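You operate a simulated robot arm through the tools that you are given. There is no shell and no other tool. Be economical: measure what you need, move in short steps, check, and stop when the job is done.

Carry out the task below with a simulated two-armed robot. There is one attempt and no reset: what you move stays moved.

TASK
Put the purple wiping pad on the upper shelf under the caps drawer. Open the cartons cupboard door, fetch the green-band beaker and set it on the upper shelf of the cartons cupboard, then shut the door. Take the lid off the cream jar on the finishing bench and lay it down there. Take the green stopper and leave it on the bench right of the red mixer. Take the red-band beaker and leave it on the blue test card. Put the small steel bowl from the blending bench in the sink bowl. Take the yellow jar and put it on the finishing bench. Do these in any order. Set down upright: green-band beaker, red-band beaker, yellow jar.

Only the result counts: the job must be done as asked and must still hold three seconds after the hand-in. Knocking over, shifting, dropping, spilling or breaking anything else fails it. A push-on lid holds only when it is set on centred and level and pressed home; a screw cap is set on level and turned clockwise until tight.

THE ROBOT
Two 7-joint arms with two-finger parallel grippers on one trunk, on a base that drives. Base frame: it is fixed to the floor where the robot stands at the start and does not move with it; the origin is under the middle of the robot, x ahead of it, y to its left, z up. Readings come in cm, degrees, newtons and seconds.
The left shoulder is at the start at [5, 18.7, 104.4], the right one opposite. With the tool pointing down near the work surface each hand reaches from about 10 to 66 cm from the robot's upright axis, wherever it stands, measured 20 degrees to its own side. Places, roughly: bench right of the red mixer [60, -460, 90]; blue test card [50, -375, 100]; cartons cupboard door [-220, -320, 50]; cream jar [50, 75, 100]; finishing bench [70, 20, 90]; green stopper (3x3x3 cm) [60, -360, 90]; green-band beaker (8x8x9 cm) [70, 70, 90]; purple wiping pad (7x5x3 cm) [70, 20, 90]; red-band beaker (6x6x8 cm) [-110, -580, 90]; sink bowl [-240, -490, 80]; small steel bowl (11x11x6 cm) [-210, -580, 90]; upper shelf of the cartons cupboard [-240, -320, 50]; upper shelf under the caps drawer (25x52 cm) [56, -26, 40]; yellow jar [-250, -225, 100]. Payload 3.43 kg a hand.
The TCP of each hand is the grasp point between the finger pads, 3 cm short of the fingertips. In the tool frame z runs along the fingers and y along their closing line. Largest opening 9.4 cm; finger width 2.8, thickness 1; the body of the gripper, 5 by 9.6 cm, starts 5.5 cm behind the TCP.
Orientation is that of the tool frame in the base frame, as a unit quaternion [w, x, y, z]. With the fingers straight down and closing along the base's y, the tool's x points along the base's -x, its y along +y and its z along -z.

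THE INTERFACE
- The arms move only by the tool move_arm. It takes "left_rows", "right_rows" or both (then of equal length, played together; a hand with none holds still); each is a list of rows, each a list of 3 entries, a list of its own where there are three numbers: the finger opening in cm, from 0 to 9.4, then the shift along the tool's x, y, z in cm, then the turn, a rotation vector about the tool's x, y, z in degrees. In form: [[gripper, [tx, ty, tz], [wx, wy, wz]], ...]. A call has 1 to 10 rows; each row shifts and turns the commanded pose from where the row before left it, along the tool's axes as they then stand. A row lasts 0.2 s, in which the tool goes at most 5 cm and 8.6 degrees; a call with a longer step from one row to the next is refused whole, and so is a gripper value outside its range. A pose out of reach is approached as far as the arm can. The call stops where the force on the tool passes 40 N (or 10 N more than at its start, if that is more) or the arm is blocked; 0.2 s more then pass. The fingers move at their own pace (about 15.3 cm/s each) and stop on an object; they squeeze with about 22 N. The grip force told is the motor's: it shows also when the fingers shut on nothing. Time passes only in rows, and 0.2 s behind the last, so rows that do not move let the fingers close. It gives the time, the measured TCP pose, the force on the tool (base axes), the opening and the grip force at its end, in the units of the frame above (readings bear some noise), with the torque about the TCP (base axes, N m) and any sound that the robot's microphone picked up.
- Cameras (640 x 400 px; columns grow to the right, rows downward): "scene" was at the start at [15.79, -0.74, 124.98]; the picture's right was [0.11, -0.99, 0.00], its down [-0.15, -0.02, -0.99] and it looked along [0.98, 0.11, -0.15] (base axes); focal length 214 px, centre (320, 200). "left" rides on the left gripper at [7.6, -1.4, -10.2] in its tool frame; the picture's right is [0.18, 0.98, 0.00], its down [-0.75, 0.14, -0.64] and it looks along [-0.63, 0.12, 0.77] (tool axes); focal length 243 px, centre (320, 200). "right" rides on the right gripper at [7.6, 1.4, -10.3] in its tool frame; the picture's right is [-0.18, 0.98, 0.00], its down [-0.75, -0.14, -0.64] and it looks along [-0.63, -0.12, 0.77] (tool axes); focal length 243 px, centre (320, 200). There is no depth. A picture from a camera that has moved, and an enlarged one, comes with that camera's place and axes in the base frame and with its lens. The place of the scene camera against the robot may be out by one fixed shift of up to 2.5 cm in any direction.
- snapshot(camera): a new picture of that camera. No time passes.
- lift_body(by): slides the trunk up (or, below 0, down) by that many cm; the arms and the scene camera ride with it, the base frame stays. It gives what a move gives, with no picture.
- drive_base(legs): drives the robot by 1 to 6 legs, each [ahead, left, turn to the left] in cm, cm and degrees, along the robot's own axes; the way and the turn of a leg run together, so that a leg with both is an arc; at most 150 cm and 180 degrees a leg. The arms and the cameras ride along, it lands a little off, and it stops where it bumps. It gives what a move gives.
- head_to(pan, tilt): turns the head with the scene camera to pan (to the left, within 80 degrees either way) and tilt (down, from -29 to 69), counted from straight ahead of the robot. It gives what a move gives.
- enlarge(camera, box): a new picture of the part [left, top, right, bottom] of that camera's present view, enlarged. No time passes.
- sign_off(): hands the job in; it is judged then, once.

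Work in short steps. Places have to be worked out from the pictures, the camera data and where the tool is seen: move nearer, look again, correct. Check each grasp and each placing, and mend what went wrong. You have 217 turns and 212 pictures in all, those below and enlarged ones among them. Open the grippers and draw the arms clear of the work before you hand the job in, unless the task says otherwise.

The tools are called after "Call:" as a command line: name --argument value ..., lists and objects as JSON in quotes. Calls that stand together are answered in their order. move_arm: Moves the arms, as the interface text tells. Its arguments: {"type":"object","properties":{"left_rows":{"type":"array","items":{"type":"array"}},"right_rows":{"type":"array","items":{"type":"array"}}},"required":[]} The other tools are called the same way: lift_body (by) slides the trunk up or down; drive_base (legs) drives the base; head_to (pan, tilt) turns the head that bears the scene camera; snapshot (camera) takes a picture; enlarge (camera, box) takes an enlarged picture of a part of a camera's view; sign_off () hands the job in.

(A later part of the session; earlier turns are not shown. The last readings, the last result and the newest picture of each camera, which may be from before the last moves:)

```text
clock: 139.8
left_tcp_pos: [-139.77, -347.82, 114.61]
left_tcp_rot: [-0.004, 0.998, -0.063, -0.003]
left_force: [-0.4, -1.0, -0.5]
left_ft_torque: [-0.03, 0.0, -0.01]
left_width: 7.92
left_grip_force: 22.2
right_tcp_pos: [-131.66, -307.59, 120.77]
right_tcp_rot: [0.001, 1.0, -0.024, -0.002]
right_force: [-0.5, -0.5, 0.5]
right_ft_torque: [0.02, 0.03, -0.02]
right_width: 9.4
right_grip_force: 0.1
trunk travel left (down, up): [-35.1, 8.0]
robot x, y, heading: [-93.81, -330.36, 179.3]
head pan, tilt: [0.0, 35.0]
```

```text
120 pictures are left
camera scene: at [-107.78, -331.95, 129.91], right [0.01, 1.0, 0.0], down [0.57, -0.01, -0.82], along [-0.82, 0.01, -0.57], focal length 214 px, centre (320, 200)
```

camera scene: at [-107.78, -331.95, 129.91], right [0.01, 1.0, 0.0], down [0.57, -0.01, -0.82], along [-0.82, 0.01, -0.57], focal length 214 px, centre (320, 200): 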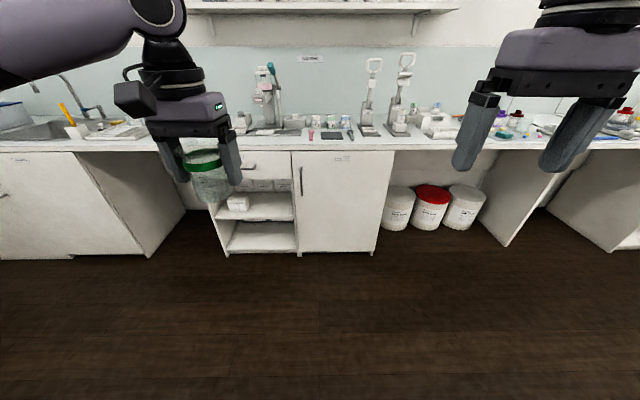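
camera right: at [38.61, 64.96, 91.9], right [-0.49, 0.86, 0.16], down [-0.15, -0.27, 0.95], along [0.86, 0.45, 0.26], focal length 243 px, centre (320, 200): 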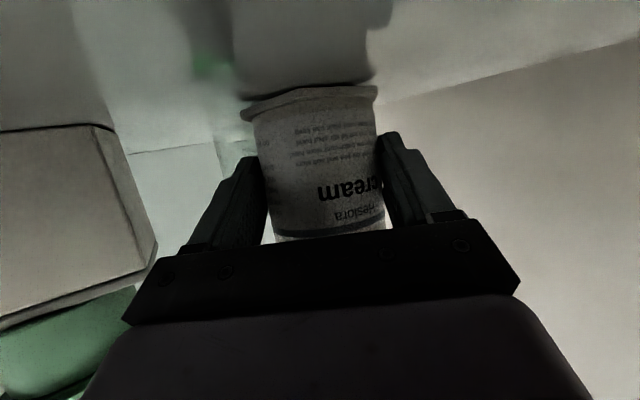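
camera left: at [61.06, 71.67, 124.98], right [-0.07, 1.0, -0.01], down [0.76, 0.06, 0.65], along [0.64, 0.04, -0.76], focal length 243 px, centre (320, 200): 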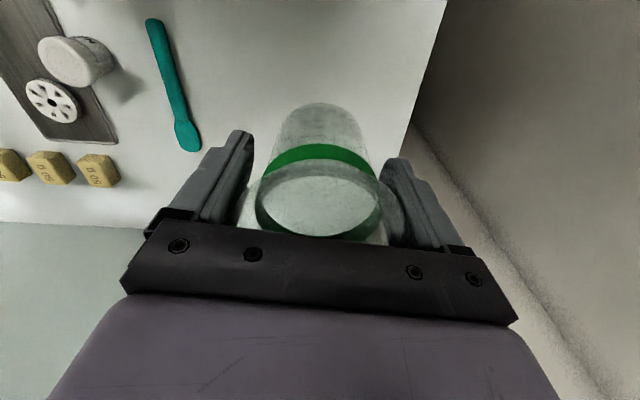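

Handle: vertical bar at the door's left edge, about [−217, −344, 57–77]; hinge on the right. Lower the trunk and drive so the right hand faces the handle.

Call:
lift_body --by -30

Call:
drive_base --legs '[[0, 34, 0.7], [35, 0, 0]]'

Call:
move_arm --right_rows '[[9.4, [0, 0, 3], [0, -8.5, 0]], [9.4, [0, 0, 3], [0, -8.5, 0]], [9.4, [0, 0, 3], [0, -8.5, 0]], [9.4, [1, 0, 3], [0, -8.5, 0]], [9.4, [2, 0, 2], [0, -8.5, 0]], [9.4, [3, 0, 0], [0, -8.5, 0]], [9.4, [3, 0, 0], [0, -8.5, 0]], [9.4, [3, 0, 0], [0, -8.5, 0]], [9.4, [3, 0, 0], [0, -8.5, 0]], [9.4, [3, 0, 0], [0, -8.5, 0]]]'

Call:
snapshot --camera "scene"

Call:
snapshot --camera "right"

```text
clock: 142.8
left_tcp_pos: [-139.65, -347.93, 84.63]
left_tcp_rot: [-0.003, 0.998, -0.063, -0.003]
left_force: [-0.1, -0.2, -0.6]
left_ft_torque: [-0.03, -0.02, -0.03]
left_width: 7.93
left_grip_force: 21.9
right_tcp_pos: [-131.68, -307.61, 90.84]
right_tcp_rot: [0.001, 1.0, -0.026, -0.002]
right_force: [1.2, -0.2, -0.3]
right_ft_torque: [0.03, 0.02, 0.02]
right_width: 9.4
right_grip_force: 0.1
trunk travel left (down, up): [-5.1, 38.0]
robot x, y, heading: [-94.01, -330.5, 179.0]
head pan, tilt: [0.0, 35.0]
```

```text
clock: 148.1
left_tcp_pos: [-174.04, -382.35, 84.61]
left_tcp_rot: [-0.004, 0.998, -0.057, -0.004]
left_force: [-0.1, 0.4, -0.4]
left_ft_torque: [0.0, -0.03, 0.01]
left_width: 7.91
left_grip_force: 21.9
right_tcp_pos: [-166.58, -341.99, 90.91]
right_tcp_rot: [0.001, 1.0, -0.019, -0.002]
right_force: [0.3, -0.6, -0.1]
right_ft_torque: [-0.01, 0.01, 0.0]
right_width: 9.39
right_grip_force: 0.0
trunk travel left (down, up): [-5.1, 38.0]
robot x, y, heading: [-128.2, -363.91, 179.9]
head pan, tilt: [0.0, 35.0]
```

```text
clock: 150.3
left_tcp_pos: [-173.96, -382.26, 84.64]
left_tcp_rot: [-0.005, 0.998, -0.056, -0.003]
left_force: [-1.0, -0.3, -0.6]
left_ft_torque: [0.04, -0.02, -0.04]
left_width: 7.92
left_grip_force: 22.4
right_tcp_pos: [-171.36, -344.03, 71.03]
right_tcp_rot: [-0.009, 0.855, -0.017, -0.518]
right_force: [0.0, 0.2, -0.4]
right_ft_torque: [-0.04, 0.02, 0.01]
right_width: 9.38
right_grip_force: 0.0
right hand out of reach, approached as far as the arm can: row 6, 7, 8, 9, 10
trunk travel left (down, up): [-5.1, 38.0]
robot x, y, heading: [-128.31, -364.35, 180.0]
head pan, tilt: [0.0, 35.0]
```

```text
119 pictures are left
camera scene: at [-142.36, -366.03, 99.9], right [0.0, 1.0, 0.0], down [0.57, 0.0, -0.82], along [-0.82, 0.0, -0.57], focal length 214 px, centre (320, 200)
```

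scene: 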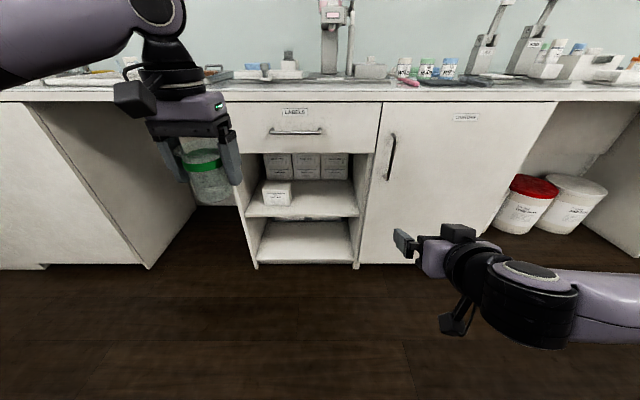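

```text
118 pictures are left
camera right: at [-158.67, -345.96, 69.03], right [-0.12, -0.98, 0.16], down [0.23, 0.13, 0.96], along [-0.97, 0.16, 0.21], focal length 243 px, centre (320, 200)
```

right: 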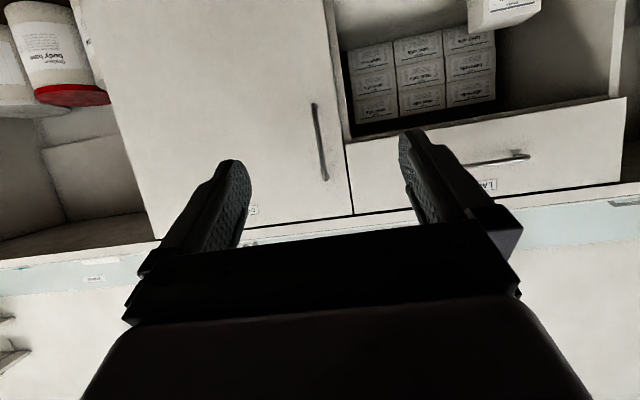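

Handle measured at y≈−338.8, z 60–77. Draw the left hand back 8 cm, drive ahead 32 and 5 right.

Call:
move_arm --left_rows '[[5, [4, 0, 0], [0, 0, 0]], [5, [4, 0, 0], [0, 0, 0]]]'

Call:
drive_base --legs '[[32, -5.2, 0]]'

Call:
snapshot --camera "right"

Call:
snapshot --camera "scene"

```text
clock: 150.9
left_tcp_pos: [-166.17, -383.25, 84.61]
left_tcp_rot: [-0.005, 0.998, -0.057, -0.004]
left_force: [0.3, 0.0, -0.4]
left_ft_torque: [-0.02, -0.02, 0.0]
left_width: 7.94
left_grip_force: 22.0
right_tcp_pos: [-171.26, -344.0, 71.1]
right_tcp_rot: [-0.009, 0.855, -0.017, -0.518]
right_force: [0.3, -0.6, 0.5]
right_ft_torque: [0.02, -0.01, 0.02]
right_width: 9.4
right_grip_force: 0.1
trunk travel left (down, up): [-5.1, 38.0]
robot x, y, heading: [-128.69, -364.29, 179.9]
head pan, tilt: [0.0, 35.0]
```

```text
clock: 153.1
left_tcp_pos: [-198.73, -377.53, 84.66]
left_tcp_rot: [-0.003, 0.998, -0.061, -0.003]
left_force: [-0.4, -1.3, -0.4]
left_ft_torque: [-0.04, 0.01, -0.04]
left_width: 7.92
left_grip_force: 22.1
right_tcp_pos: [-203.6, -338.29, 71.03]
right_tcp_rot: [-0.011, 0.854, -0.02, -0.519]
right_force: [-0.4, 0.2, -0.3]
right_ft_torque: [-0.02, 0.01, -0.04]
right_width: 9.39
right_grip_force: 0.0
trunk travel left (down, up): [-5.1, 38.0]
robot x, y, heading: [-161.33, -359.04, 179.6]
head pan, tilt: [0.0, 35.0]
```

```text
117 pictures are left
camera right: at [-190.97, -340.37, 69.05], right [-0.13, -0.98, 0.16], down [0.23, 0.13, 0.96], along [-0.96, 0.16, 0.21], focal length 243 px, centre (320, 200)
```

right: 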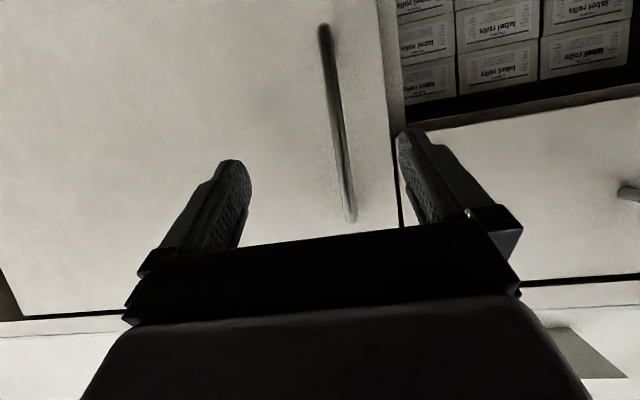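

```text
116 pictures are left
camera scene: at [-174.78, -360.55, 99.9], right [0.01, 1.0, 0.0], down [0.57, 0.0, -0.82], along [-0.82, 0.01, -0.57], focal length 214 px, centre (320, 200)
```

scene: 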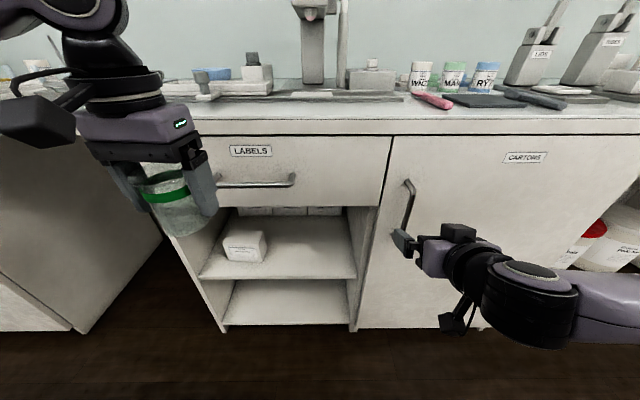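

Handle bar computed at x≈−212.5, y≈−339.4. Advance the open right hand onto it.

Call:
move_arm --right_rows '[[9.4, [-0.4, 0.4, 3], [0, 0, 0]], [9.4, [-0.4, 0.4, 3], [0, 0, 0]], [9.4, [-0.3, 0.3, 2.5], [0, 0, 0]]]'

Call:
snapshot --camera "right"

Call:
snapshot --camera "scene"

```text
clock: 153.9
left_tcp_pos: [-198.81, -377.67, 84.62]
left_tcp_rot: [-0.003, 0.998, -0.06, -0.002]
left_force: [-0.4, 1.0, -0.2]
left_ft_torque: [-0.01, -0.03, 0.01]
left_width: 7.93
left_grip_force: 22.2
right_tcp_pos: [-211.82, -339.09, 68.2]
right_tcp_rot: [-0.011, 0.855, -0.02, -0.519]
right_force: [-0.6, 0.3, 1.2]
right_ft_torque: [-0.01, 0.0, -0.01]
right_width: 9.4
right_grip_force: 0.1
trunk travel left (down, up): [-5.1, 38.0]
robot x, y, heading: [-160.59, -359.02, 179.6]
head pan, tilt: [0.0, 35.0]
```

```text
115 pictures are left
camera right: at [-199.13, -341.15, 66.04], right [-0.13, -0.98, 0.17], down [0.23, 0.13, 0.96], along [-0.96, 0.16, 0.21], focal length 243 px, centre (320, 200)
```

right: 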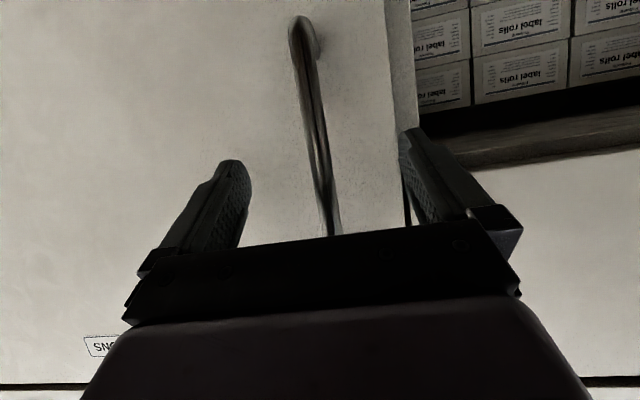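

```text
114 pictures are left
camera scene: at [-174.78, -360.55, 99.9], right [0.01, 1.0, 0.0], down [0.57, 0.0, -0.82], along [-0.82, 0.01, -0.57], focal length 214 px, centre (320, 200)
```

scene: 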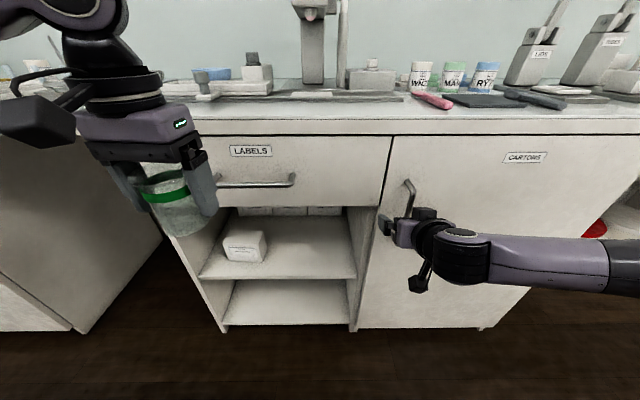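

Bar is between the fingers. Close.

Call:
move_arm --right_rows '[[0, [0, 0, 0], [0, 0, 0]], [0, [0, 0, 0], [0, 0, 0]], [0, [0, 0, 0], [0, 0, 0]]]'

Call:
snapshot --camera "right"

```text
clock: 154.7
left_tcp_pos: [-198.77, -377.68, 84.62]
left_tcp_rot: [-0.005, 0.998, -0.06, -0.003]
left_force: [-0.8, -0.6, -0.1]
left_ft_torque: [0.01, 0.0, 0.03]
left_width: 7.92
left_grip_force: 22.3
right_tcp_pos: [-211.71, -339.26, 68.14]
right_tcp_rot: [-0.009, 0.855, -0.017, -0.519]
right_force: [0.5, -11.1, -2.4]
right_ft_torque: [0.1, 0.26, 0.04]
right_width: 1.61
right_grip_force: 45.1
trunk travel left (down, up): [-5.1, 38.0]
robot x, y, heading: [-160.64, -358.77, 179.5]
head pan, tilt: [0.0, 35.0]
```

```text
113 pictures are left
camera right: at [-199.06, -341.29, 66.06], right [-0.12, -0.98, 0.17], down [0.23, 0.13, 0.96], along [-0.97, 0.16, 0.21], focal length 243 px, centre (320, 200)
```

right: 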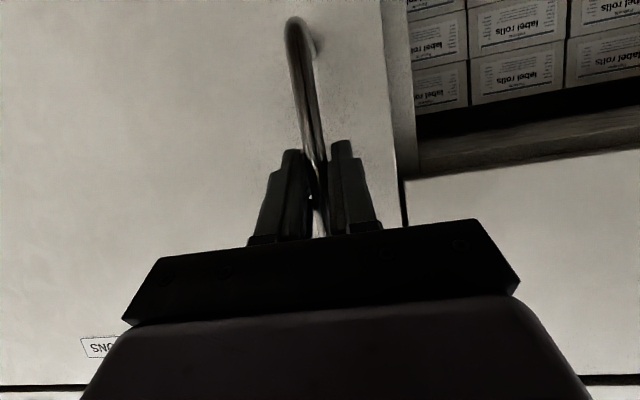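

Handle gripped. Pull along the door's arc: 8 rows of 3° each.

Call:
move_arm --right_rows '[[0, [1.21, 0, -2.32], [-2.66, 0, -1.39]], [0, [1.21, 0, -2.32], [-2.66, 0, -1.39]], [0, [1.21, 0, -2.32], [-2.66, 0, -1.39]], [0, [1.21, 0, -2.32], [-2.66, 0, -1.39]], [0, [1.21, 0, -2.32], [-2.66, 0, -1.39]], [0, [1.21, 0, -2.32], [-2.66, 0, -1.39]]]'

Call:
snapshot --camera "scene"

```text
clock: 155.2
left_tcp_pos: [-198.84, -377.49, 84.64]
left_tcp_rot: [-0.004, 0.998, -0.061, -0.004]
left_force: [0.0, -0.2, -1.5]
left_ft_torque: [0.0, 0.0, 0.05]
left_width: 7.93
left_grip_force: 22.3
right_tcp_pos: [-208.54, -338.86, 67.96]
right_tcp_rot: [0.01, 0.852, -0.017, -0.523]
right_force: [-1.0, 4.2, 3.3]
right_ft_torque: [0.1, -1.2, -0.08]
right_width: 1.57
right_grip_force: 45.1
right hand out of reach, approached as far as the arm can: row 2
trunk travel left (down, up): [-5.1, 38.0]
robot x, y, heading: [-160.72, -358.75, 179.2]
head pan, tilt: [0.0, 35.0]
stopped in row 2 (right hand): the force on the tool passed its limit at 87 N (the readings are from after the stop); the commanded pose is now the measured one
```

```text
112 pictures are left
camera scene: at [-174.8, -360.47, 99.9], right [0.01, 1.0, 0.0], down [0.57, -0.01, -0.82], along [-0.82, 0.01, -0.57], focal length 214 px, centre (320, 200)
```

scene: 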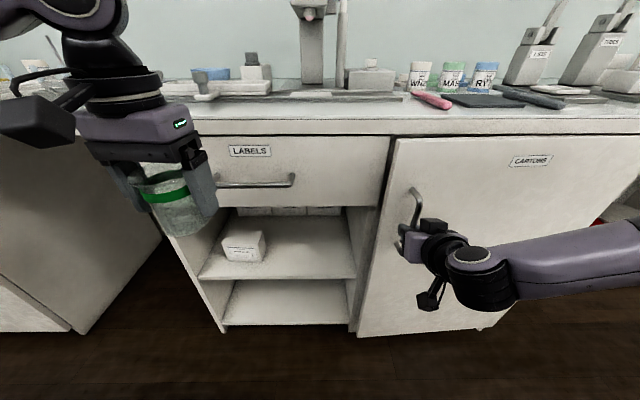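

The door has started to open. Continue by backing the base along the arc.

Call:
drive_base --legs '[[-8, -1.2, 0]]'

Call:
snapshot --camera "scene"

```text
clock: 156.9
left_tcp_pos: [-190.85, -376.28, 84.59]
left_tcp_rot: [-0.003, 0.998, -0.062, -0.003]
left_force: [0.5, -0.1, -0.5]
left_ft_torque: [0.04, -0.02, 0.03]
left_width: 7.93
left_grip_force: 22.1
right_tcp_pos: [-200.68, -337.13, 68.1]
right_tcp_rot: [0.001, 0.851, -0.025, -0.524]
right_force: [-0.3, 0.0, -1.8]
right_ft_torque: [0.06, 0.3, -0.01]
right_width: 1.6
right_grip_force: 44.6
trunk travel left (down, up): [-5.1, 38.0]
robot x, y, heading: [-153.1, -357.68, 179.5]
head pan, tilt: [0.0, 35.0]
stopped in leg 1: the force on the tool passed its limit at 40 N (the readings are from after the stop); the commanded pose is now the measured one
```

```text
111 pictures are left
camera scene: at [-166.74, -359.31, 99.9], right [0.01, 1.0, 0.0], down [0.57, -0.01, -0.82], along [-0.82, 0.01, -0.57], focal length 214 px, centre (320, 200)
```

scene: 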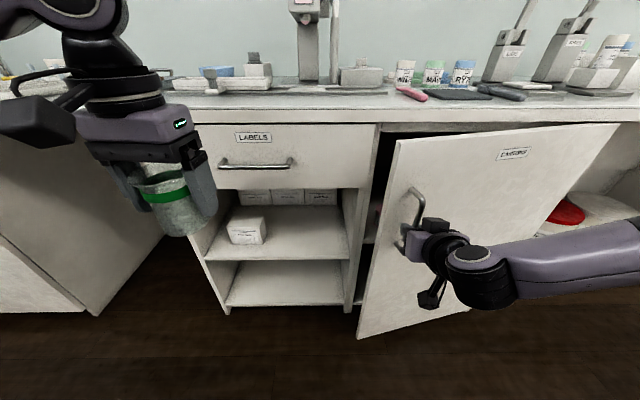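

Works. Continue in two legs.

Call:
drive_base --legs '[[-8, -2.6, 0]]'

Call:
drive_base --legs '[[-7, -3.6, 0]]'

Call:
snapshot --camera "scene"

```text
clock: 158.0
left_tcp_pos: [-182.85, -373.66, 84.73]
left_tcp_rot: [-0.003, 0.998, -0.062, -0.003]
left_force: [1.0, 0.2, -1.1]
left_ft_torque: [0.03, 0.0, 0.01]
left_width: 7.93
left_grip_force: 21.9
right_tcp_pos: [-193.04, -334.14, 68.1]
right_tcp_rot: [-0.005, 0.85, -0.032, -0.526]
right_force: [-15.8, 33.1, 1.9]
right_ft_torque: [-0.31, -1.14, -0.22]
right_width: 1.6
right_grip_force: 44.9
trunk travel left (down, up): [-5.1, 38.0]
robot x, y, heading: [-144.67, -355.13, 179.5]
head pan, tilt: [0.0, 35.0]
```

```text
clock: 159.0
left_tcp_pos: [-175.98, -370.12, 84.49]
left_tcp_rot: [-0.003, 0.998, -0.062, -0.002]
left_force: [-0.2, 0.5, -1.3]
left_ft_torque: [0.01, 0.0, 0.02]
left_width: 7.94
left_grip_force: 21.8
right_tcp_pos: [-186.21, -330.19, 68.05]
right_tcp_rot: [-0.01, 0.849, -0.038, -0.527]
right_force: [-19.7, 27.7, -4.7]
right_ft_torque: [-0.33, -0.62, -0.14]
right_width: 1.57
right_grip_force: 45.0
trunk travel left (down, up): [-5.1, 38.0]
robot x, y, heading: [-137.94, -351.48, 179.5]
head pan, tilt: [0.0, 35.0]
```

```text
110 pictures are left
camera scene: at [-151.84, -353.11, 99.87], right [0.01, 1.0, 0.0], down [0.57, -0.01, -0.82], along [-0.82, 0.01, -0.58], focal length 214 px, centre (320, 200)
```

scene: 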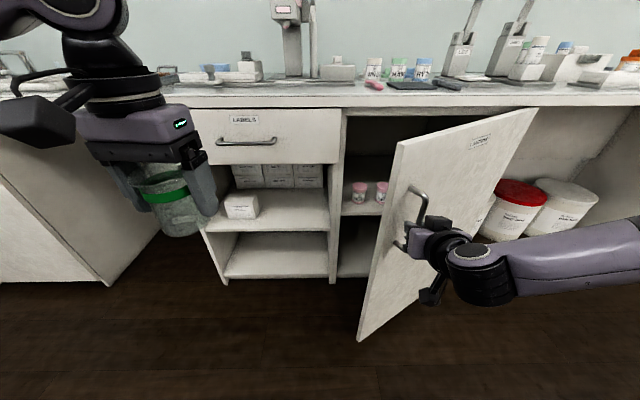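

Door ~39° open (hinge radius ≈41). Two more pulls with more rightward motion.

Call:
drive_base --legs '[[-5, -5.5, 0]]'

Call:
drive_base --legs '[[-4, -6, 0]]'

Call:
snapshot --camera "scene"

```text
clock: 160.2
left_tcp_pos: [-170.69, -364.92, 84.62]
left_tcp_rot: [-0.005, 0.998, -0.062, -0.004]
left_force: [0.4, -0.4, -0.2]
left_ft_torque: [-0.02, 0.01, -0.02]
left_width: 7.92
left_grip_force: 22.2
right_tcp_pos: [-180.61, -325.45, 68.04]
right_tcp_rot: [-0.003, 0.851, -0.028, -0.524]
right_force: [29.9, -31.4, -10.1]
right_ft_torque: [0.3, 0.78, 0.17]
right_width: 1.6
right_grip_force: 45.0
trunk travel left (down, up): [-5.1, 38.0]
robot x, y, heading: [-132.69, -346.38, 179.2]
head pan, tilt: [0.0, 35.0]
```

```text
clock: 161.5
left_tcp_pos: [-166.51, -358.98, 84.65]
left_tcp_rot: [-0.004, 0.998, -0.062, -0.003]
left_force: [-0.1, 0.0, -1.1]
left_ft_torque: [-0.03, 0.0, -0.01]
left_width: 7.91
left_grip_force: 21.9
right_tcp_pos: [-175.96, -320.4, 68.0]
right_tcp_rot: [0.011, 0.853, -0.015, -0.522]
right_force: [1.7, -0.8, 5.8]
right_ft_torque: [0.02, -0.65, 0.03]
right_width: 1.58
right_grip_force: 44.7
trunk travel left (down, up): [-5.1, 38.0]
robot x, y, heading: [-128.25, -340.44, 179.4]
head pan, tilt: [0.0, 35.0]
stopped in leg 1: the force on the tool passed its limit at 55 N (the readings are from after the stop); the commanded pose is now the measured one
```

```text
109 pictures are left
camera scene: at [-142.43, -341.91, 99.9], right [0.01, 1.0, 0.0], down [0.57, -0.01, -0.82], along [-0.82, 0.01, -0.57], focal length 214 px, centre (320, 200)
```

scene: 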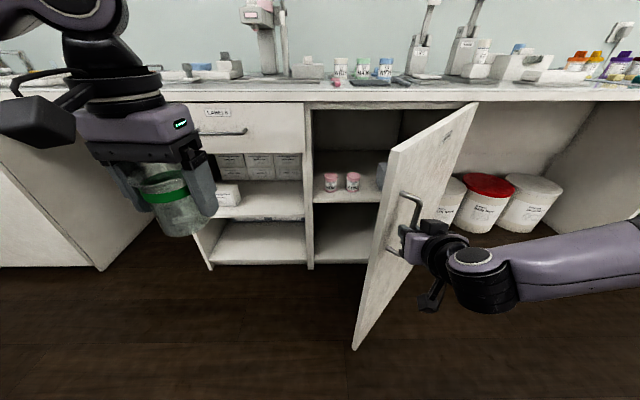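

Door ~56° open. Release, back off, and go around the door's edge to push it from inside.

Call:
move_arm --right_rows '[[6, [0, 0, 0], [0, 0, 0]], [6, [0, 0, 0], [0, 0, 0]], [6, [1.4, 0, -2.6], [0, 0, 0]], [6, [1.4, 0, -2.6], [0, 0, 0]], [6, [1.4, 0, -2.6], [0, 0, 0]], [6, [1.4, 0, -2.6], [0, 0, 0]], [0, [0, 4, 0], [0, 0, 0]], [0, [0, 4, 0], [0, 0, 0]], [0, [0, 4, 0], [0, 0, 0]], [0, [0, 4, 0], [0, 0, 0]]]'

Call:
snapshot --camera "scene"

```text
clock: 163.7
left_tcp_pos: [-166.58, -359.01, 84.6]
left_tcp_rot: [-0.003, 0.998, -0.062, -0.002]
left_force: [-0.7, 0.0, -1.3]
left_ft_torque: [-0.03, 0.0, 0.02]
left_width: 7.93
left_grip_force: 22.7
right_tcp_pos: [-169.92, -337.3, 67.35]
right_tcp_rot: [0.01, 0.854, -0.016, -0.52]
right_force: [-0.2, -0.8, 0.4]
right_ft_torque: [-0.03, 0.0, -0.01]
right_width: 0.0
right_grip_force: 21.8
right hand out of reach, approached as far as the arm can: row 4, 5, 6
trunk travel left (down, up): [-5.1, 38.0]
robot x, y, heading: [-128.67, -340.32, 179.5]
head pan, tilt: [0.0, 35.0]
```

```text
108 pictures are left
camera scene: at [-142.46, -341.88, 99.9], right [0.01, 1.0, 0.0], down [0.57, -0.01, -0.82], along [-0.82, 0.01, -0.57], focal length 214 px, centre (320, 200)
```

scene: 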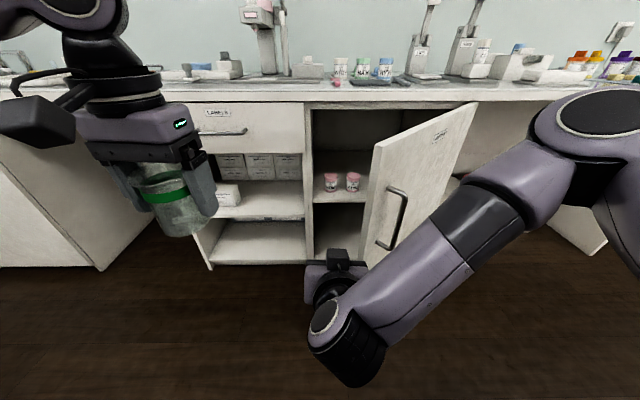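

Now drive ahead so the closed fingers pass behind the door edge, then drive right to push the door open.

Call:
drive_base --legs '[[20, 4, 0]]'

Call:
snapshot --camera "scene"

```text
clock: 165.3
left_tcp_pos: [-186.51, -362.92, 84.61]
left_tcp_rot: [-0.005, 0.998, -0.061, -0.003]
left_force: [0.0, 0.5, -1.3]
left_ft_torque: [0.03, 0.0, 0.01]
left_width: 7.92
left_grip_force: 22.0
right_tcp_pos: [-189.93, -341.3, 67.25]
right_tcp_rot: [0.01, 0.853, -0.015, -0.521]
right_force: [0.2, 0.0, 0.5]
right_ft_torque: [0.01, -0.02, -0.01]
right_width: 0.0
right_grip_force: 21.9
trunk travel left (down, up): [-5.1, 38.0]
robot x, y, heading: [-148.52, -343.8, 179.6]
head pan, tilt: [0.0, 35.0]
```

```text
107 pictures are left
camera scene: at [-162.49, -345.72, 99.9], right [0.01, 1.0, 0.0], down [0.57, -0.01, -0.82], along [-0.82, 0.01, -0.57], focal length 214 px, centre (320, 200)
```

scene: 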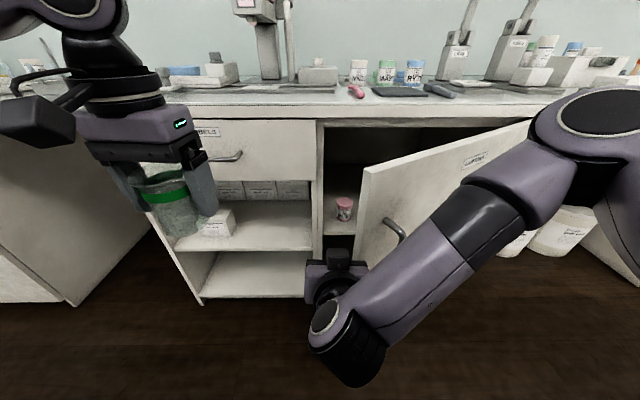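

The door edge is right about where the hand is; shift 8 left, then ahead 10, then sweep right.

Call:
drive_base --legs '[[0, 8, 0], [10, 0, 0], [0, -14, 0]]'

Call:
snapshot --camera "scene"

```text
clock: 168.4
left_tcp_pos: [-196.36, -363.49, 84.59]
left_tcp_rot: [-0.004, 0.998, -0.063, -0.003]
left_force: [0.3, 1.2, -0.6]
left_ft_torque: [0.02, 0.02, 0.03]
left_width: 7.91
left_grip_force: 21.7
right_tcp_pos: [-199.04, -342.97, 67.35]
right_tcp_rot: [0.028, 0.856, -0.003, -0.517]
right_force: [-0.3, -0.6, 0.3]
right_ft_torque: [-0.01, -0.04, -0.01]
right_width: 0.02
right_grip_force: 22.3
trunk travel left (down, up): [-5.1, 38.0]
robot x, y, heading: [-158.08, -344.57, 179.2]
head pan, tilt: [0.0, 35.0]
stopped in leg 3: the force on the tool passed its limit at 58 N (the readings are from after the stop); the commanded pose is now the measured one
```

```text
106 pictures are left
camera scene: at [-172.25, -346.39, 99.9], right [0.01, 1.0, 0.0], down [0.57, -0.01, -0.82], along [-0.82, 0.01, -0.57], focal length 214 px, centre (320, 200)
```

scene: 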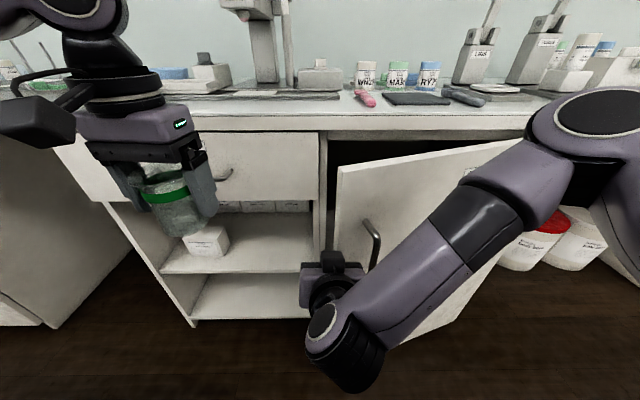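

My hand was still outside the door edge (edge ≈[−198,−345]). Go 9 left, 5 ahead, then right.

Call:
drive_base --legs '[[0, 10, 0], [5.5, 0, 0]]'

Call:
snapshot --camera "scene"

Call:
snapshot --camera "right"

```text
clock: 170.5
left_tcp_pos: [-201.94, -373.29, 84.57]
left_tcp_rot: [-0.003, 0.998, -0.062, -0.004]
left_force: [0.1, 0.4, -0.8]
left_ft_torque: [0.0, 0.01, -0.02]
left_width: 7.91
left_grip_force: 22.6
right_tcp_pos: [-204.7, -352.93, 67.39]
right_tcp_rot: [0.028, 0.856, -0.003, -0.517]
right_force: [1.0, -0.5, -0.1]
right_ft_torque: [-0.01, -0.01, -0.03]
right_width: 0.0
right_grip_force: 22.1
trunk travel left (down, up): [-5.1, 38.0]
robot x, y, heading: [-163.83, -354.58, 179.5]
head pan, tilt: [0.0, 35.0]
```

```text
105 pictures are left
camera scene: at [-177.76, -356.31, 99.9], right [0.01, 1.0, 0.0], down [0.57, -0.01, -0.82], along [-0.82, 0.01, -0.57], focal length 214 px, centre (320, 200)
```

scene: 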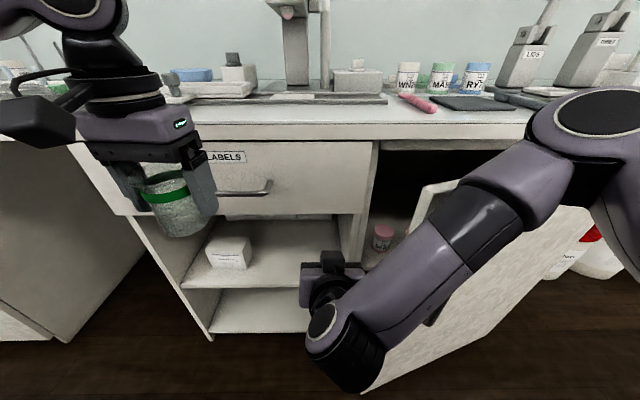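

```text
104 pictures are left
camera right: at [-191.91, -354.19, 65.4], right [-0.06, -0.98, 0.21], down [0.21, 0.19, 0.96], along [-0.97, 0.11, 0.2], focal length 243 px, centre (320, 200)
```

right: 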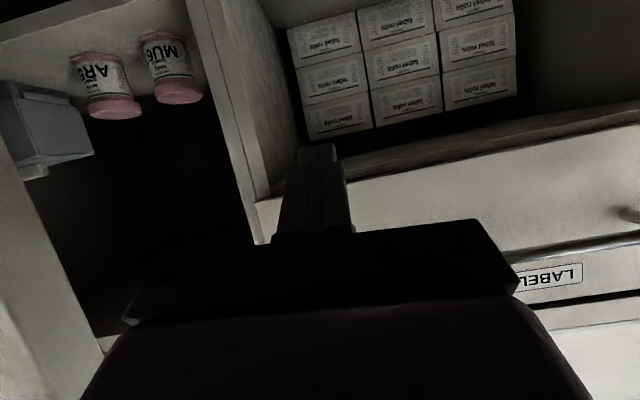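

Fingers are past the door edge now, but the palm is level with it. Retract the left hand 5, go 5 more ahead, then sweep right.

Call:
move_arm --left_rows '[[5, [3, 0, 0], [0, 0, 0]], [5, [3, 0, 0], [0, 0, 0]]]'

Call:
drive_base --legs '[[6, 0, 0], [0, -12, 0]]'

Call:
snapshot --camera "right"

Call:
snapshot --camera "scene"

```text
clock: 171.1
left_tcp_pos: [-195.95, -374.1, 84.62]
left_tcp_rot: [-0.004, 0.998, -0.062, -0.003]
left_force: [-0.7, -0.4, -0.8]
left_ft_torque: [-0.01, -0.02, -0.01]
left_width: 7.92
left_grip_force: 21.9
right_tcp_pos: [-204.63, -352.81, 67.34]
right_tcp_rot: [0.028, 0.856, -0.003, -0.516]
right_force: [0.0, 0.3, -0.4]
right_ft_torque: [0.05, -0.02, 0.0]
right_width: 0.0
right_grip_force: 22.0
trunk travel left (down, up): [-5.1, 38.0]
robot x, y, heading: [-164.04, -354.59, 179.5]
head pan, tilt: [0.0, 35.0]
```

```text
clock: 173.1
left_tcp_pos: [-201.74, -365.41, 84.62]
left_tcp_rot: [-0.004, 0.998, -0.061, -0.004]
left_force: [-0.7, -0.1, -0.3]
left_ft_torque: [0.0, 0.02, 0.0]
left_width: 7.91
left_grip_force: 22.0
right_tcp_pos: [-210.13, -345.21, 67.27]
right_tcp_rot: [0.044, 0.857, 0.009, -0.513]
right_force: [-0.9, -1.1, -0.9]
right_ft_torque: [0.03, 0.02, -0.03]
right_width: 0.03
right_grip_force: 21.5
trunk travel left (down, up): [-5.1, 38.0]
robot x, y, heading: [-169.58, -346.2, 179.6]
head pan, tilt: [0.0, 35.0]
stopped in leg 2: the force on the tool passed its limit at 54 N (the readings are from after the stop); the commanded pose is now the measured one
```

```text
103 pictures are left
camera right: at [-197.29, -346.08, 65.54], right [-0.03, -0.97, 0.23], down [0.2, 0.22, 0.96], along [-0.98, 0.07, 0.19], focal length 243 px, centre (320, 200)
```

right: 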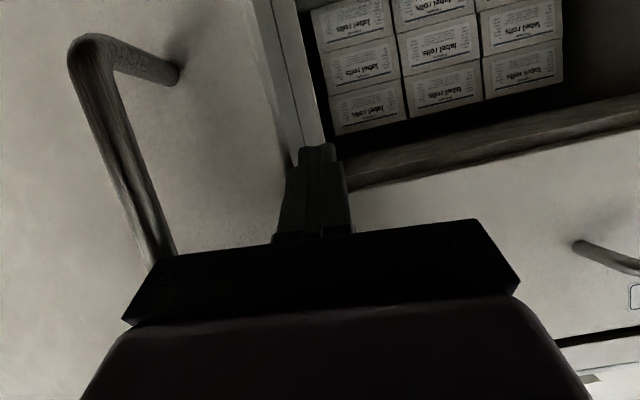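

```text
102 pictures are left
camera scene: at [-183.66, -347.6, 99.91], right [0.01, 1.0, 0.0], down [0.57, -0.01, -0.82], along [-0.82, 0.01, -0.57], focal length 214 px, centre (320, 200)
```

scene: 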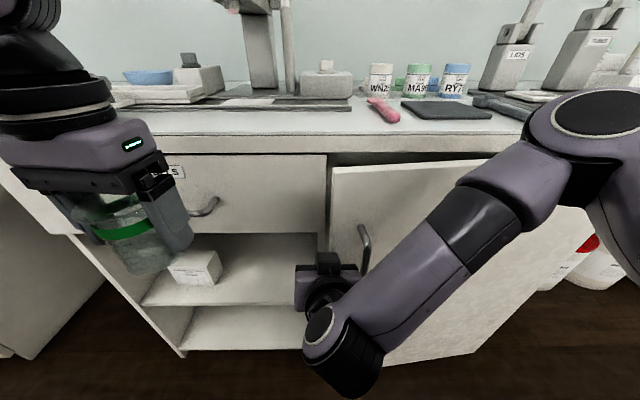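

My forearm pushes the door closed, so this approach is wrong. Better: regrip the handle and swing the whole robot on an arc about the hinge. Back off first.

Call:
drive_base --legs '[[0, 4, 0], [-12, 0, 0]]'

Call:
move_arm --right_rows '[[9.4, [0, 0, 0], [-5, 0, -2.6]], [9.4, [0, 0, 0], [0, 0, 0]]]'

Call:
snapshot --camera "right"

Call:
snapshot --camera "scene"

```text
clock: 174.9
left_tcp_pos: [-190.22, -369.59, 84.54]
left_tcp_rot: [-0.004, 0.998, -0.06, -0.003]
left_force: [0.0, -0.8, -0.9]
left_ft_torque: [0.0, -0.02, -0.01]
left_width: 7.91
left_grip_force: 21.6
right_tcp_pos: [-198.34, -349.36, 67.32]
right_tcp_rot: [0.043, 0.857, 0.008, -0.513]
right_force: [0.1, -0.7, 0.1]
right_ft_torque: [0.01, -0.05, -0.02]
right_width: 0.01
right_grip_force: 22.6
trunk travel left (down, up): [-5.1, 38.0]
robot x, y, heading: [-157.8, -350.41, 179.6]
head pan, tilt: [0.0, 35.0]
```

```text
clock: 175.6
left_tcp_pos: [-189.97, -369.6, 84.61]
left_tcp_rot: [-0.004, 0.998, -0.06, -0.004]
left_force: [0.8, 1.2, -0.8]
left_ft_torque: [-0.01, -0.03, -0.02]
left_width: 7.92
left_grip_force: 21.5
right_tcp_pos: [-198.32, -349.42, 67.36]
right_tcp_rot: [0.068, 0.854, 0.05, -0.514]
right_force: [-0.8, 0.0, 0.1]
right_ft_torque: [-0.01, 0.01, -0.01]
right_width: 9.4
right_grip_force: 0.0
trunk travel left (down, up): [-5.1, 38.0]
robot x, y, heading: [-158.37, -350.32, 179.5]
head pan, tilt: [0.0, 35.0]
```

```text
101 pictures are left
camera right: at [-185.59, -348.97, 65.45], right [0.07, -0.97, 0.23], down [0.18, 0.24, 0.95], along [-0.98, -0.02, 0.2], focal length 243 px, centre (320, 200)
```

right: 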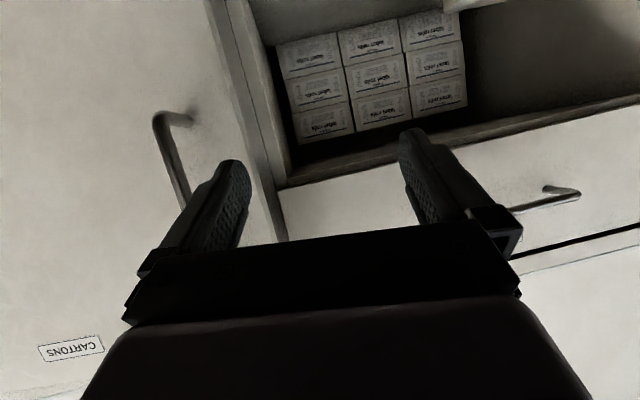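

```text
100 pictures are left
camera scene: at [-171.95, -351.76, 99.9], right [0.01, 1.0, 0.0], down [0.57, -0.01, -0.82], along [-0.82, 0.01, -0.57], focal length 214 px, centre (320, 200)
```

scene: 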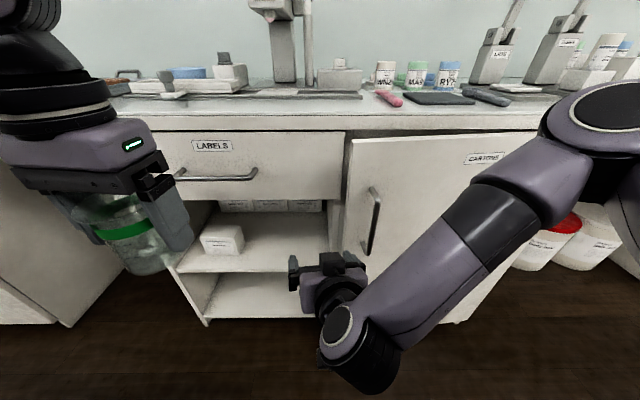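

Handle now at about [−206.5, −338.8]. Shift base right 10.4 and ahead 7.7, then check.

Call:
drive_base --legs '[[0, -10.4, 0], [7.5, 0, 0]]'

Call:
snapshot --camera "right"

```text
clock: 177.8
left_tcp_pos: [-197.3, -359.17, 84.53]
left_tcp_rot: [-0.004, 0.998, -0.061, -0.003]
left_force: [0.1, -1.0, -1.0]
left_ft_torque: [-0.04, 0.03, -0.03]
left_width: 7.92
left_grip_force: 21.6
right_tcp_pos: [-205.64, -339.04, 67.41]
right_tcp_rot: [0.069, 0.854, 0.05, -0.513]
right_force: [0.7, -0.3, 0.5]
right_ft_torque: [0.02, 0.0, 0.02]
right_width: 9.37
right_grip_force: 0.3
trunk travel left (down, up): [-5.1, 38.0]
robot x, y, heading: [-165.41, -340.08, 179.6]
head pan, tilt: [0.0, 35.0]
```

```text
99 pictures are left
camera right: at [-192.87, -338.61, 65.45], right [0.07, -0.97, 0.23], down [0.18, 0.24, 0.95], along [-0.98, -0.02, 0.19], focal length 243 px, centre (320, 200)
```

right: 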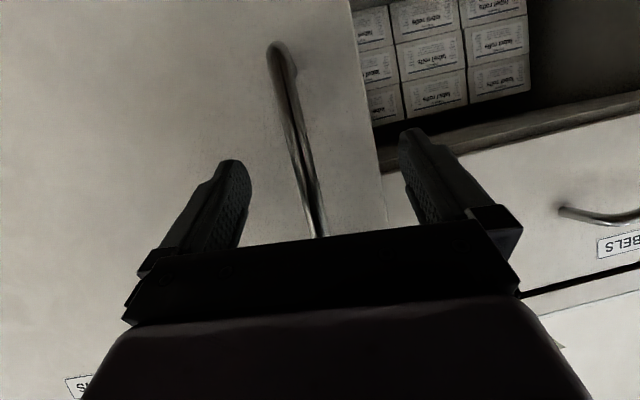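

Advance 1 cm and close on the bar.

Call:
move_arm --right_rows '[[9.4, [-0.4, 0, 0.9], [0, 0, 0]], [0, [0, 0, 0], [0, 0, 0]], [0, [0, 0, 0], [0, 0, 0]], [0, [0, 0, 0], [0, 0, 0]]]'

Call:
drive_base --legs '[[-7.2, -9, 10]]'

```text
clock: 178.8
left_tcp_pos: [-197.42, -359.08, 84.6]
left_tcp_rot: [-0.002, 0.998, -0.06, -0.003]
left_force: [0.1, -0.4, -0.4]
left_ft_torque: [0.03, 0.03, 0.03]
left_width: 7.91
left_grip_force: 21.6
right_tcp_pos: [-206.84, -338.53, 67.24]
right_tcp_rot: [0.061, 0.853, 0.045, -0.516]
right_force: [-7.2, 38.4, 5.1]
right_ft_torque: [1.16, -0.64, 0.17]
right_width: 1.72
right_grip_force: 45.1
trunk travel left (down, up): [-5.1, 38.0]
robot x, y, heading: [-165.46, -339.88, 179.6]
head pan, tilt: [0.0, 35.0]
```

```text
clock: 180.2
left_tcp_pos: [-186.96, -355.08, 84.74]
left_tcp_rot: [-0.003, 1.0, 0.028, -0.004]
left_force: [-0.4, 0.1, -1.0]
left_ft_torque: [0.0, -0.02, -0.02]
left_width: 7.91
left_grip_force: 21.8
right_tcp_pos: [-199.73, -336.63, 67.14]
right_tcp_rot: [0.109, 0.845, 0.123, -0.508]
right_force: [-11.1, 30.3, 2.6]
right_ft_torque: [1.0, 0.44, 0.1]
right_width: 1.74
right_grip_force: 45.1
trunk travel left (down, up): [-5.1, 38.0]
robot x, y, heading: [-158.59, -330.49, -170.6]
head pan, tilt: [0.0, 35.0]
```

The arc works. Relieve the side load and continue 15°.

Call:
move_arm --right_rows '[[0, [0, -0.5, 0], [0, 0, 0]]]'

Call:
drive_base --legs '[[-10.8, -13.5, 15]]'

Call:
drive_base --legs '[[-10.8, -13.5, 15]]'

Call:
snapshot --camera "scene"

```text
clock: 180.6
left_tcp_pos: [-186.89, -355.17, 84.64]
left_tcp_rot: [-0.003, 1.0, 0.027, -0.003]
left_force: [0.2, 0.2, -0.7]
left_ft_torque: [-0.02, -0.01, -0.02]
left_width: 7.9
left_grip_force: 22.2
right_tcp_pos: [-199.63, -336.54, 67.26]
right_tcp_rot: [0.112, 0.845, 0.127, -0.507]
right_force: [6.5, -18.1, 2.2]
right_ft_torque: [1.24, 0.25, -0.07]
right_width: 1.75
right_grip_force: 45.0
trunk travel left (down, up): [-5.1, 38.0]
robot x, y, heading: [-158.86, -330.47, -170.2]
head pan, tilt: [0.0, 35.0]
```

```text
clock: 181.7
left_tcp_pos: [-183.34, -353.22, 84.6]
left_tcp_rot: [-0.002, 0.998, 0.061, -0.002]
left_force: [-0.1, 0.3, -1.4]
left_ft_torque: [0.01, 0.03, -0.01]
left_width: 7.89
left_grip_force: 22.2
right_tcp_pos: [-197.17, -335.55, 67.35]
right_tcp_rot: [0.13, 0.84, 0.158, -0.502]
right_force: [1.3, -3.6, 1.5]
right_ft_torque: [1.22, 0.1, 0.01]
right_width: 1.74
right_grip_force: 44.8
trunk travel left (down, up): [-5.1, 38.0]
robot x, y, heading: [-156.94, -326.86, -166.7]
head pan, tilt: [0.0, 35.0]
stopped in leg 1: the force on the tool passed its limit at 42 N (the readings are from after the stop); the commanded pose is now the measured one
```

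```text
clock: 183.2
left_tcp_pos: [-173.16, -346.09, 84.59]
left_tcp_rot: [-0.003, 0.987, 0.159, -0.005]
left_force: [-0.1, 0.3, -0.9]
left_ft_torque: [-0.03, 0.02, 0.01]
left_width: 7.93
left_grip_force: 21.8
right_tcp_pos: [-189.64, -331.86, 67.29]
right_tcp_rot: [0.186, 0.819, 0.247, -0.483]
right_force: [1.6, -1.1, 2.8]
right_ft_torque: [1.24, 0.29, 0.01]
right_width: 1.76
right_grip_force: 45.2
trunk travel left (down, up): [-5.1, 38.0]
robot x, y, heading: [-152.4, -314.99, -155.1]
head pan, tilt: [0.0, 35.0]
stopped in leg 1: the force on the tool passed its limit at 43 N (the readings are from after the stop); the commanded pose is now the measured one
```

```text
98 pictures are left
camera scene: at [-164.93, -322.68, 99.91], right [-0.42, 0.91, 0.0], down [0.52, 0.24, -0.82], along [-0.74, -0.34, -0.57], focal length 214 px, centre (320, 200)
```

scene: 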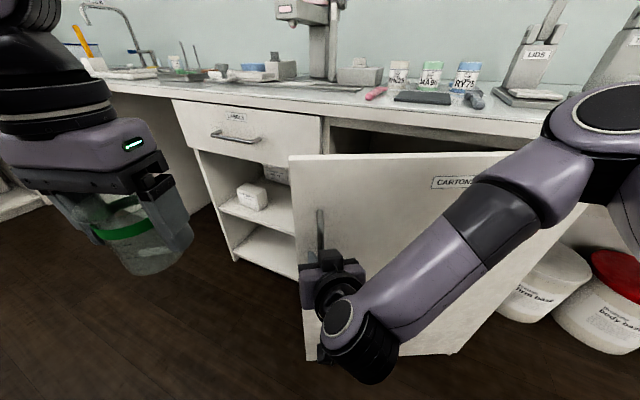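

Door ≈36°. Continue with refined arc (12° legs).

Call:
drive_base --legs '[[-8.1, -10.1, 12]]'

Call:
drive_base --legs '[[-8.1, -10.1, 12]]'

Call:
drive_base --legs '[[-8.1, -10.1, 12]]'

Call:
drive_base --legs '[[-8.1, -10.1, 12]]'

```text
clock: 184.6
left_tcp_pos: [-165.85, -338.87, 84.6]
left_tcp_rot: [-0.003, 0.971, 0.24, -0.004]
left_force: [-0.7, -0.3, -1.3]
left_ft_torque: [0.01, 0.0, 0.0]
left_width: 7.95
left_grip_force: 22.2
right_tcp_pos: [-183.92, -327.7, 67.2]
right_tcp_rot: [0.232, 0.794, 0.321, -0.461]
right_force: [0.1, -0.9, 2.4]
right_ft_torque: [1.18, 0.47, 0.05]
right_width: 1.77
right_grip_force: 45.7
trunk travel left (down, up): [-5.1, 38.0]
robot x, y, heading: [-150.55, -304.37, -145.8]
head pan, tilt: [0.0, 35.0]
stopped in leg 1: the force on the tool passed its limit at 44 N (the readings are from after the stop); the commanded pose is now the measured one
```

```text
clock: 186.0
left_tcp_pos: [-159.51, -330.16, 84.74]
left_tcp_rot: [-0.003, 0.945, 0.326, -0.004]
left_force: [0.5, 0.2, 0.4]
left_ft_torque: [0.03, -0.04, 0.0]
left_width: 7.92
left_grip_force: 22.2
right_tcp_pos: [-178.53, -322.62, 67.23]
right_tcp_rot: [0.278, 0.76, 0.397, -0.434]
right_force: [2.3, -1.3, 1.4]
right_ft_torque: [1.08, 0.64, 0.02]
right_width: 1.75
right_grip_force: 45.5
trunk travel left (down, up): [-5.1, 38.0]
robot x, y, heading: [-150.65, -293.92, -135.4]
head pan, tilt: [0.0, 35.0]
stopped in leg 1: the force on the tool passed its limit at 43 N (the readings are from after the stop); the commanded pose is now the measured one
```

```text
clock: 187.3
left_tcp_pos: [-155.96, -323.66, 84.57]
left_tcp_rot: [-0.003, 0.922, 0.387, -0.005]
left_force: [-0.3, -0.4, 0.2]
left_ft_torque: [0.01, 0.0, -0.02]
left_width: 7.92
left_grip_force: 21.6
right_tcp_pos: [-175.31, -318.56, 67.18]
right_tcp_rot: [0.312, 0.73, 0.45, -0.409]
right_force: [1.1, -0.8, 0.3]
right_ft_torque: [0.79, 0.92, 0.05]
right_width: 1.76
right_grip_force: 45.2
trunk travel left (down, up): [-5.1, 38.0]
robot x, y, heading: [-151.56, -286.43, -128.2]
head pan, tilt: [0.0, 35.0]
stopped in leg 1: the force on the tool passed its limit at 45 N (the readings are from after the stop); the commanded pose is now the measured one
```

```text
clock: 188.4
left_tcp_pos: [-153.64, -318.0, 84.72]
left_tcp_rot: [-0.003, 0.902, 0.431, -0.004]
left_force: [0.1, 0.1, -0.6]
left_ft_torque: [0.0, -0.01, -0.01]
left_width: 7.93
left_grip_force: 22.0
right_tcp_pos: [-172.8, -314.86, 67.41]
right_tcp_rot: [0.336, 0.703, 0.492, -0.387]
right_force: [2.9, -1.2, 1.4]
right_ft_torque: [0.61, 0.99, 0.09]
right_width: 1.76
right_grip_force: 44.9
trunk travel left (down, up): [-5.1, 38.0]
robot x, y, heading: [-153.45, -280.32, -122.6]
head pan, tilt: [0.0, 35.0]
stopped in leg 1: the force on the tool passed its limit at 45 N (the readings are from after the stop); the commanded pose is now the measured one
```

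Door ≈63°. Refit arc centre (−213,−295) and continue.

Call:
drive_base --legs '[[-8.9, -9.35, 12]]'

Call:
drive_base --legs '[[-8.9, -9.35, 12]]'

Call:
snapshot --camera "scene"

```text
clock: 189.6
left_tcp_pos: [-151.24, -310.12, 84.59]
left_tcp_rot: [-0.003, 0.872, 0.49, -0.005]
left_force: [-0.2, -0.2, 0.1]
left_ft_torque: [0.03, -0.02, 0.02]
left_width: 7.89
left_grip_force: 22.0
right_tcp_pos: [-169.94, -309.56, 67.32]
right_tcp_rot: [0.366, 0.665, 0.544, -0.358]
right_force: [2.8, -0.4, 1.9]
right_ft_torque: [0.59, 1.04, 0.05]
right_width: 1.78
right_grip_force: 45.4
trunk travel left (down, up): [-5.1, 38.0]
robot x, y, heading: [-155.77, -273.0, -115.1]
head pan, tilt: [0.0, 35.0]
stopped in leg 1: the force on the tool passed its limit at 44 N (the readings are from after the stop); the commanded pose is now the measured one
```

```text
clock: 190.9
left_tcp_pos: [-149.43, -300.96, 84.48]
left_tcp_rot: [-0.003, 0.832, 0.555, -0.005]
left_force: [-0.4, 0.7, -1.6]
left_ft_torque: [0.01, 0.01, -0.01]
left_width: 7.93
left_grip_force: 22.0
right_tcp_pos: [-167.47, -303.05, 67.33]
right_tcp_rot: [0.396, 0.618, 0.597, -0.325]
right_force: [1.2, -0.6, 1.4]
right_ft_torque: [0.35, 1.12, 0.08]
right_width: 1.76
right_grip_force: 44.8
trunk travel left (down, up): [-5.1, 38.0]
robot x, y, heading: [-159.51, -264.94, -106.6]
head pan, tilt: [0.0, 35.0]
stopped in leg 1: the force on the tool passed its limit at 44 N (the readings are from after the stop); the commanded pose is now the measured one
```

```text
97 pictures are left
camera scene: at [-162.8, -280.59, 99.92], right [-0.96, 0.28, 0.0], down [0.16, 0.55, -0.82], along [-0.23, -0.79, -0.57], focal length 214 px, centre (320, 200)
```

scene: 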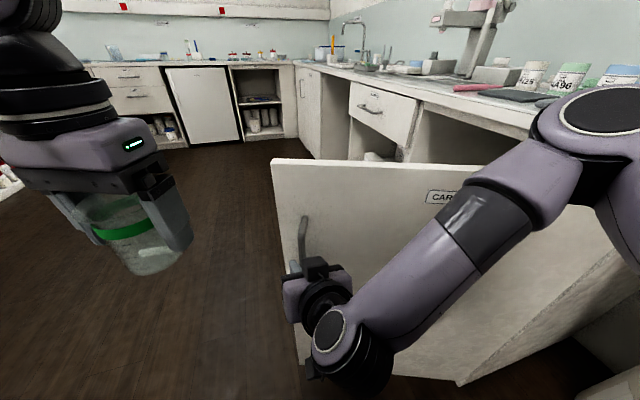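

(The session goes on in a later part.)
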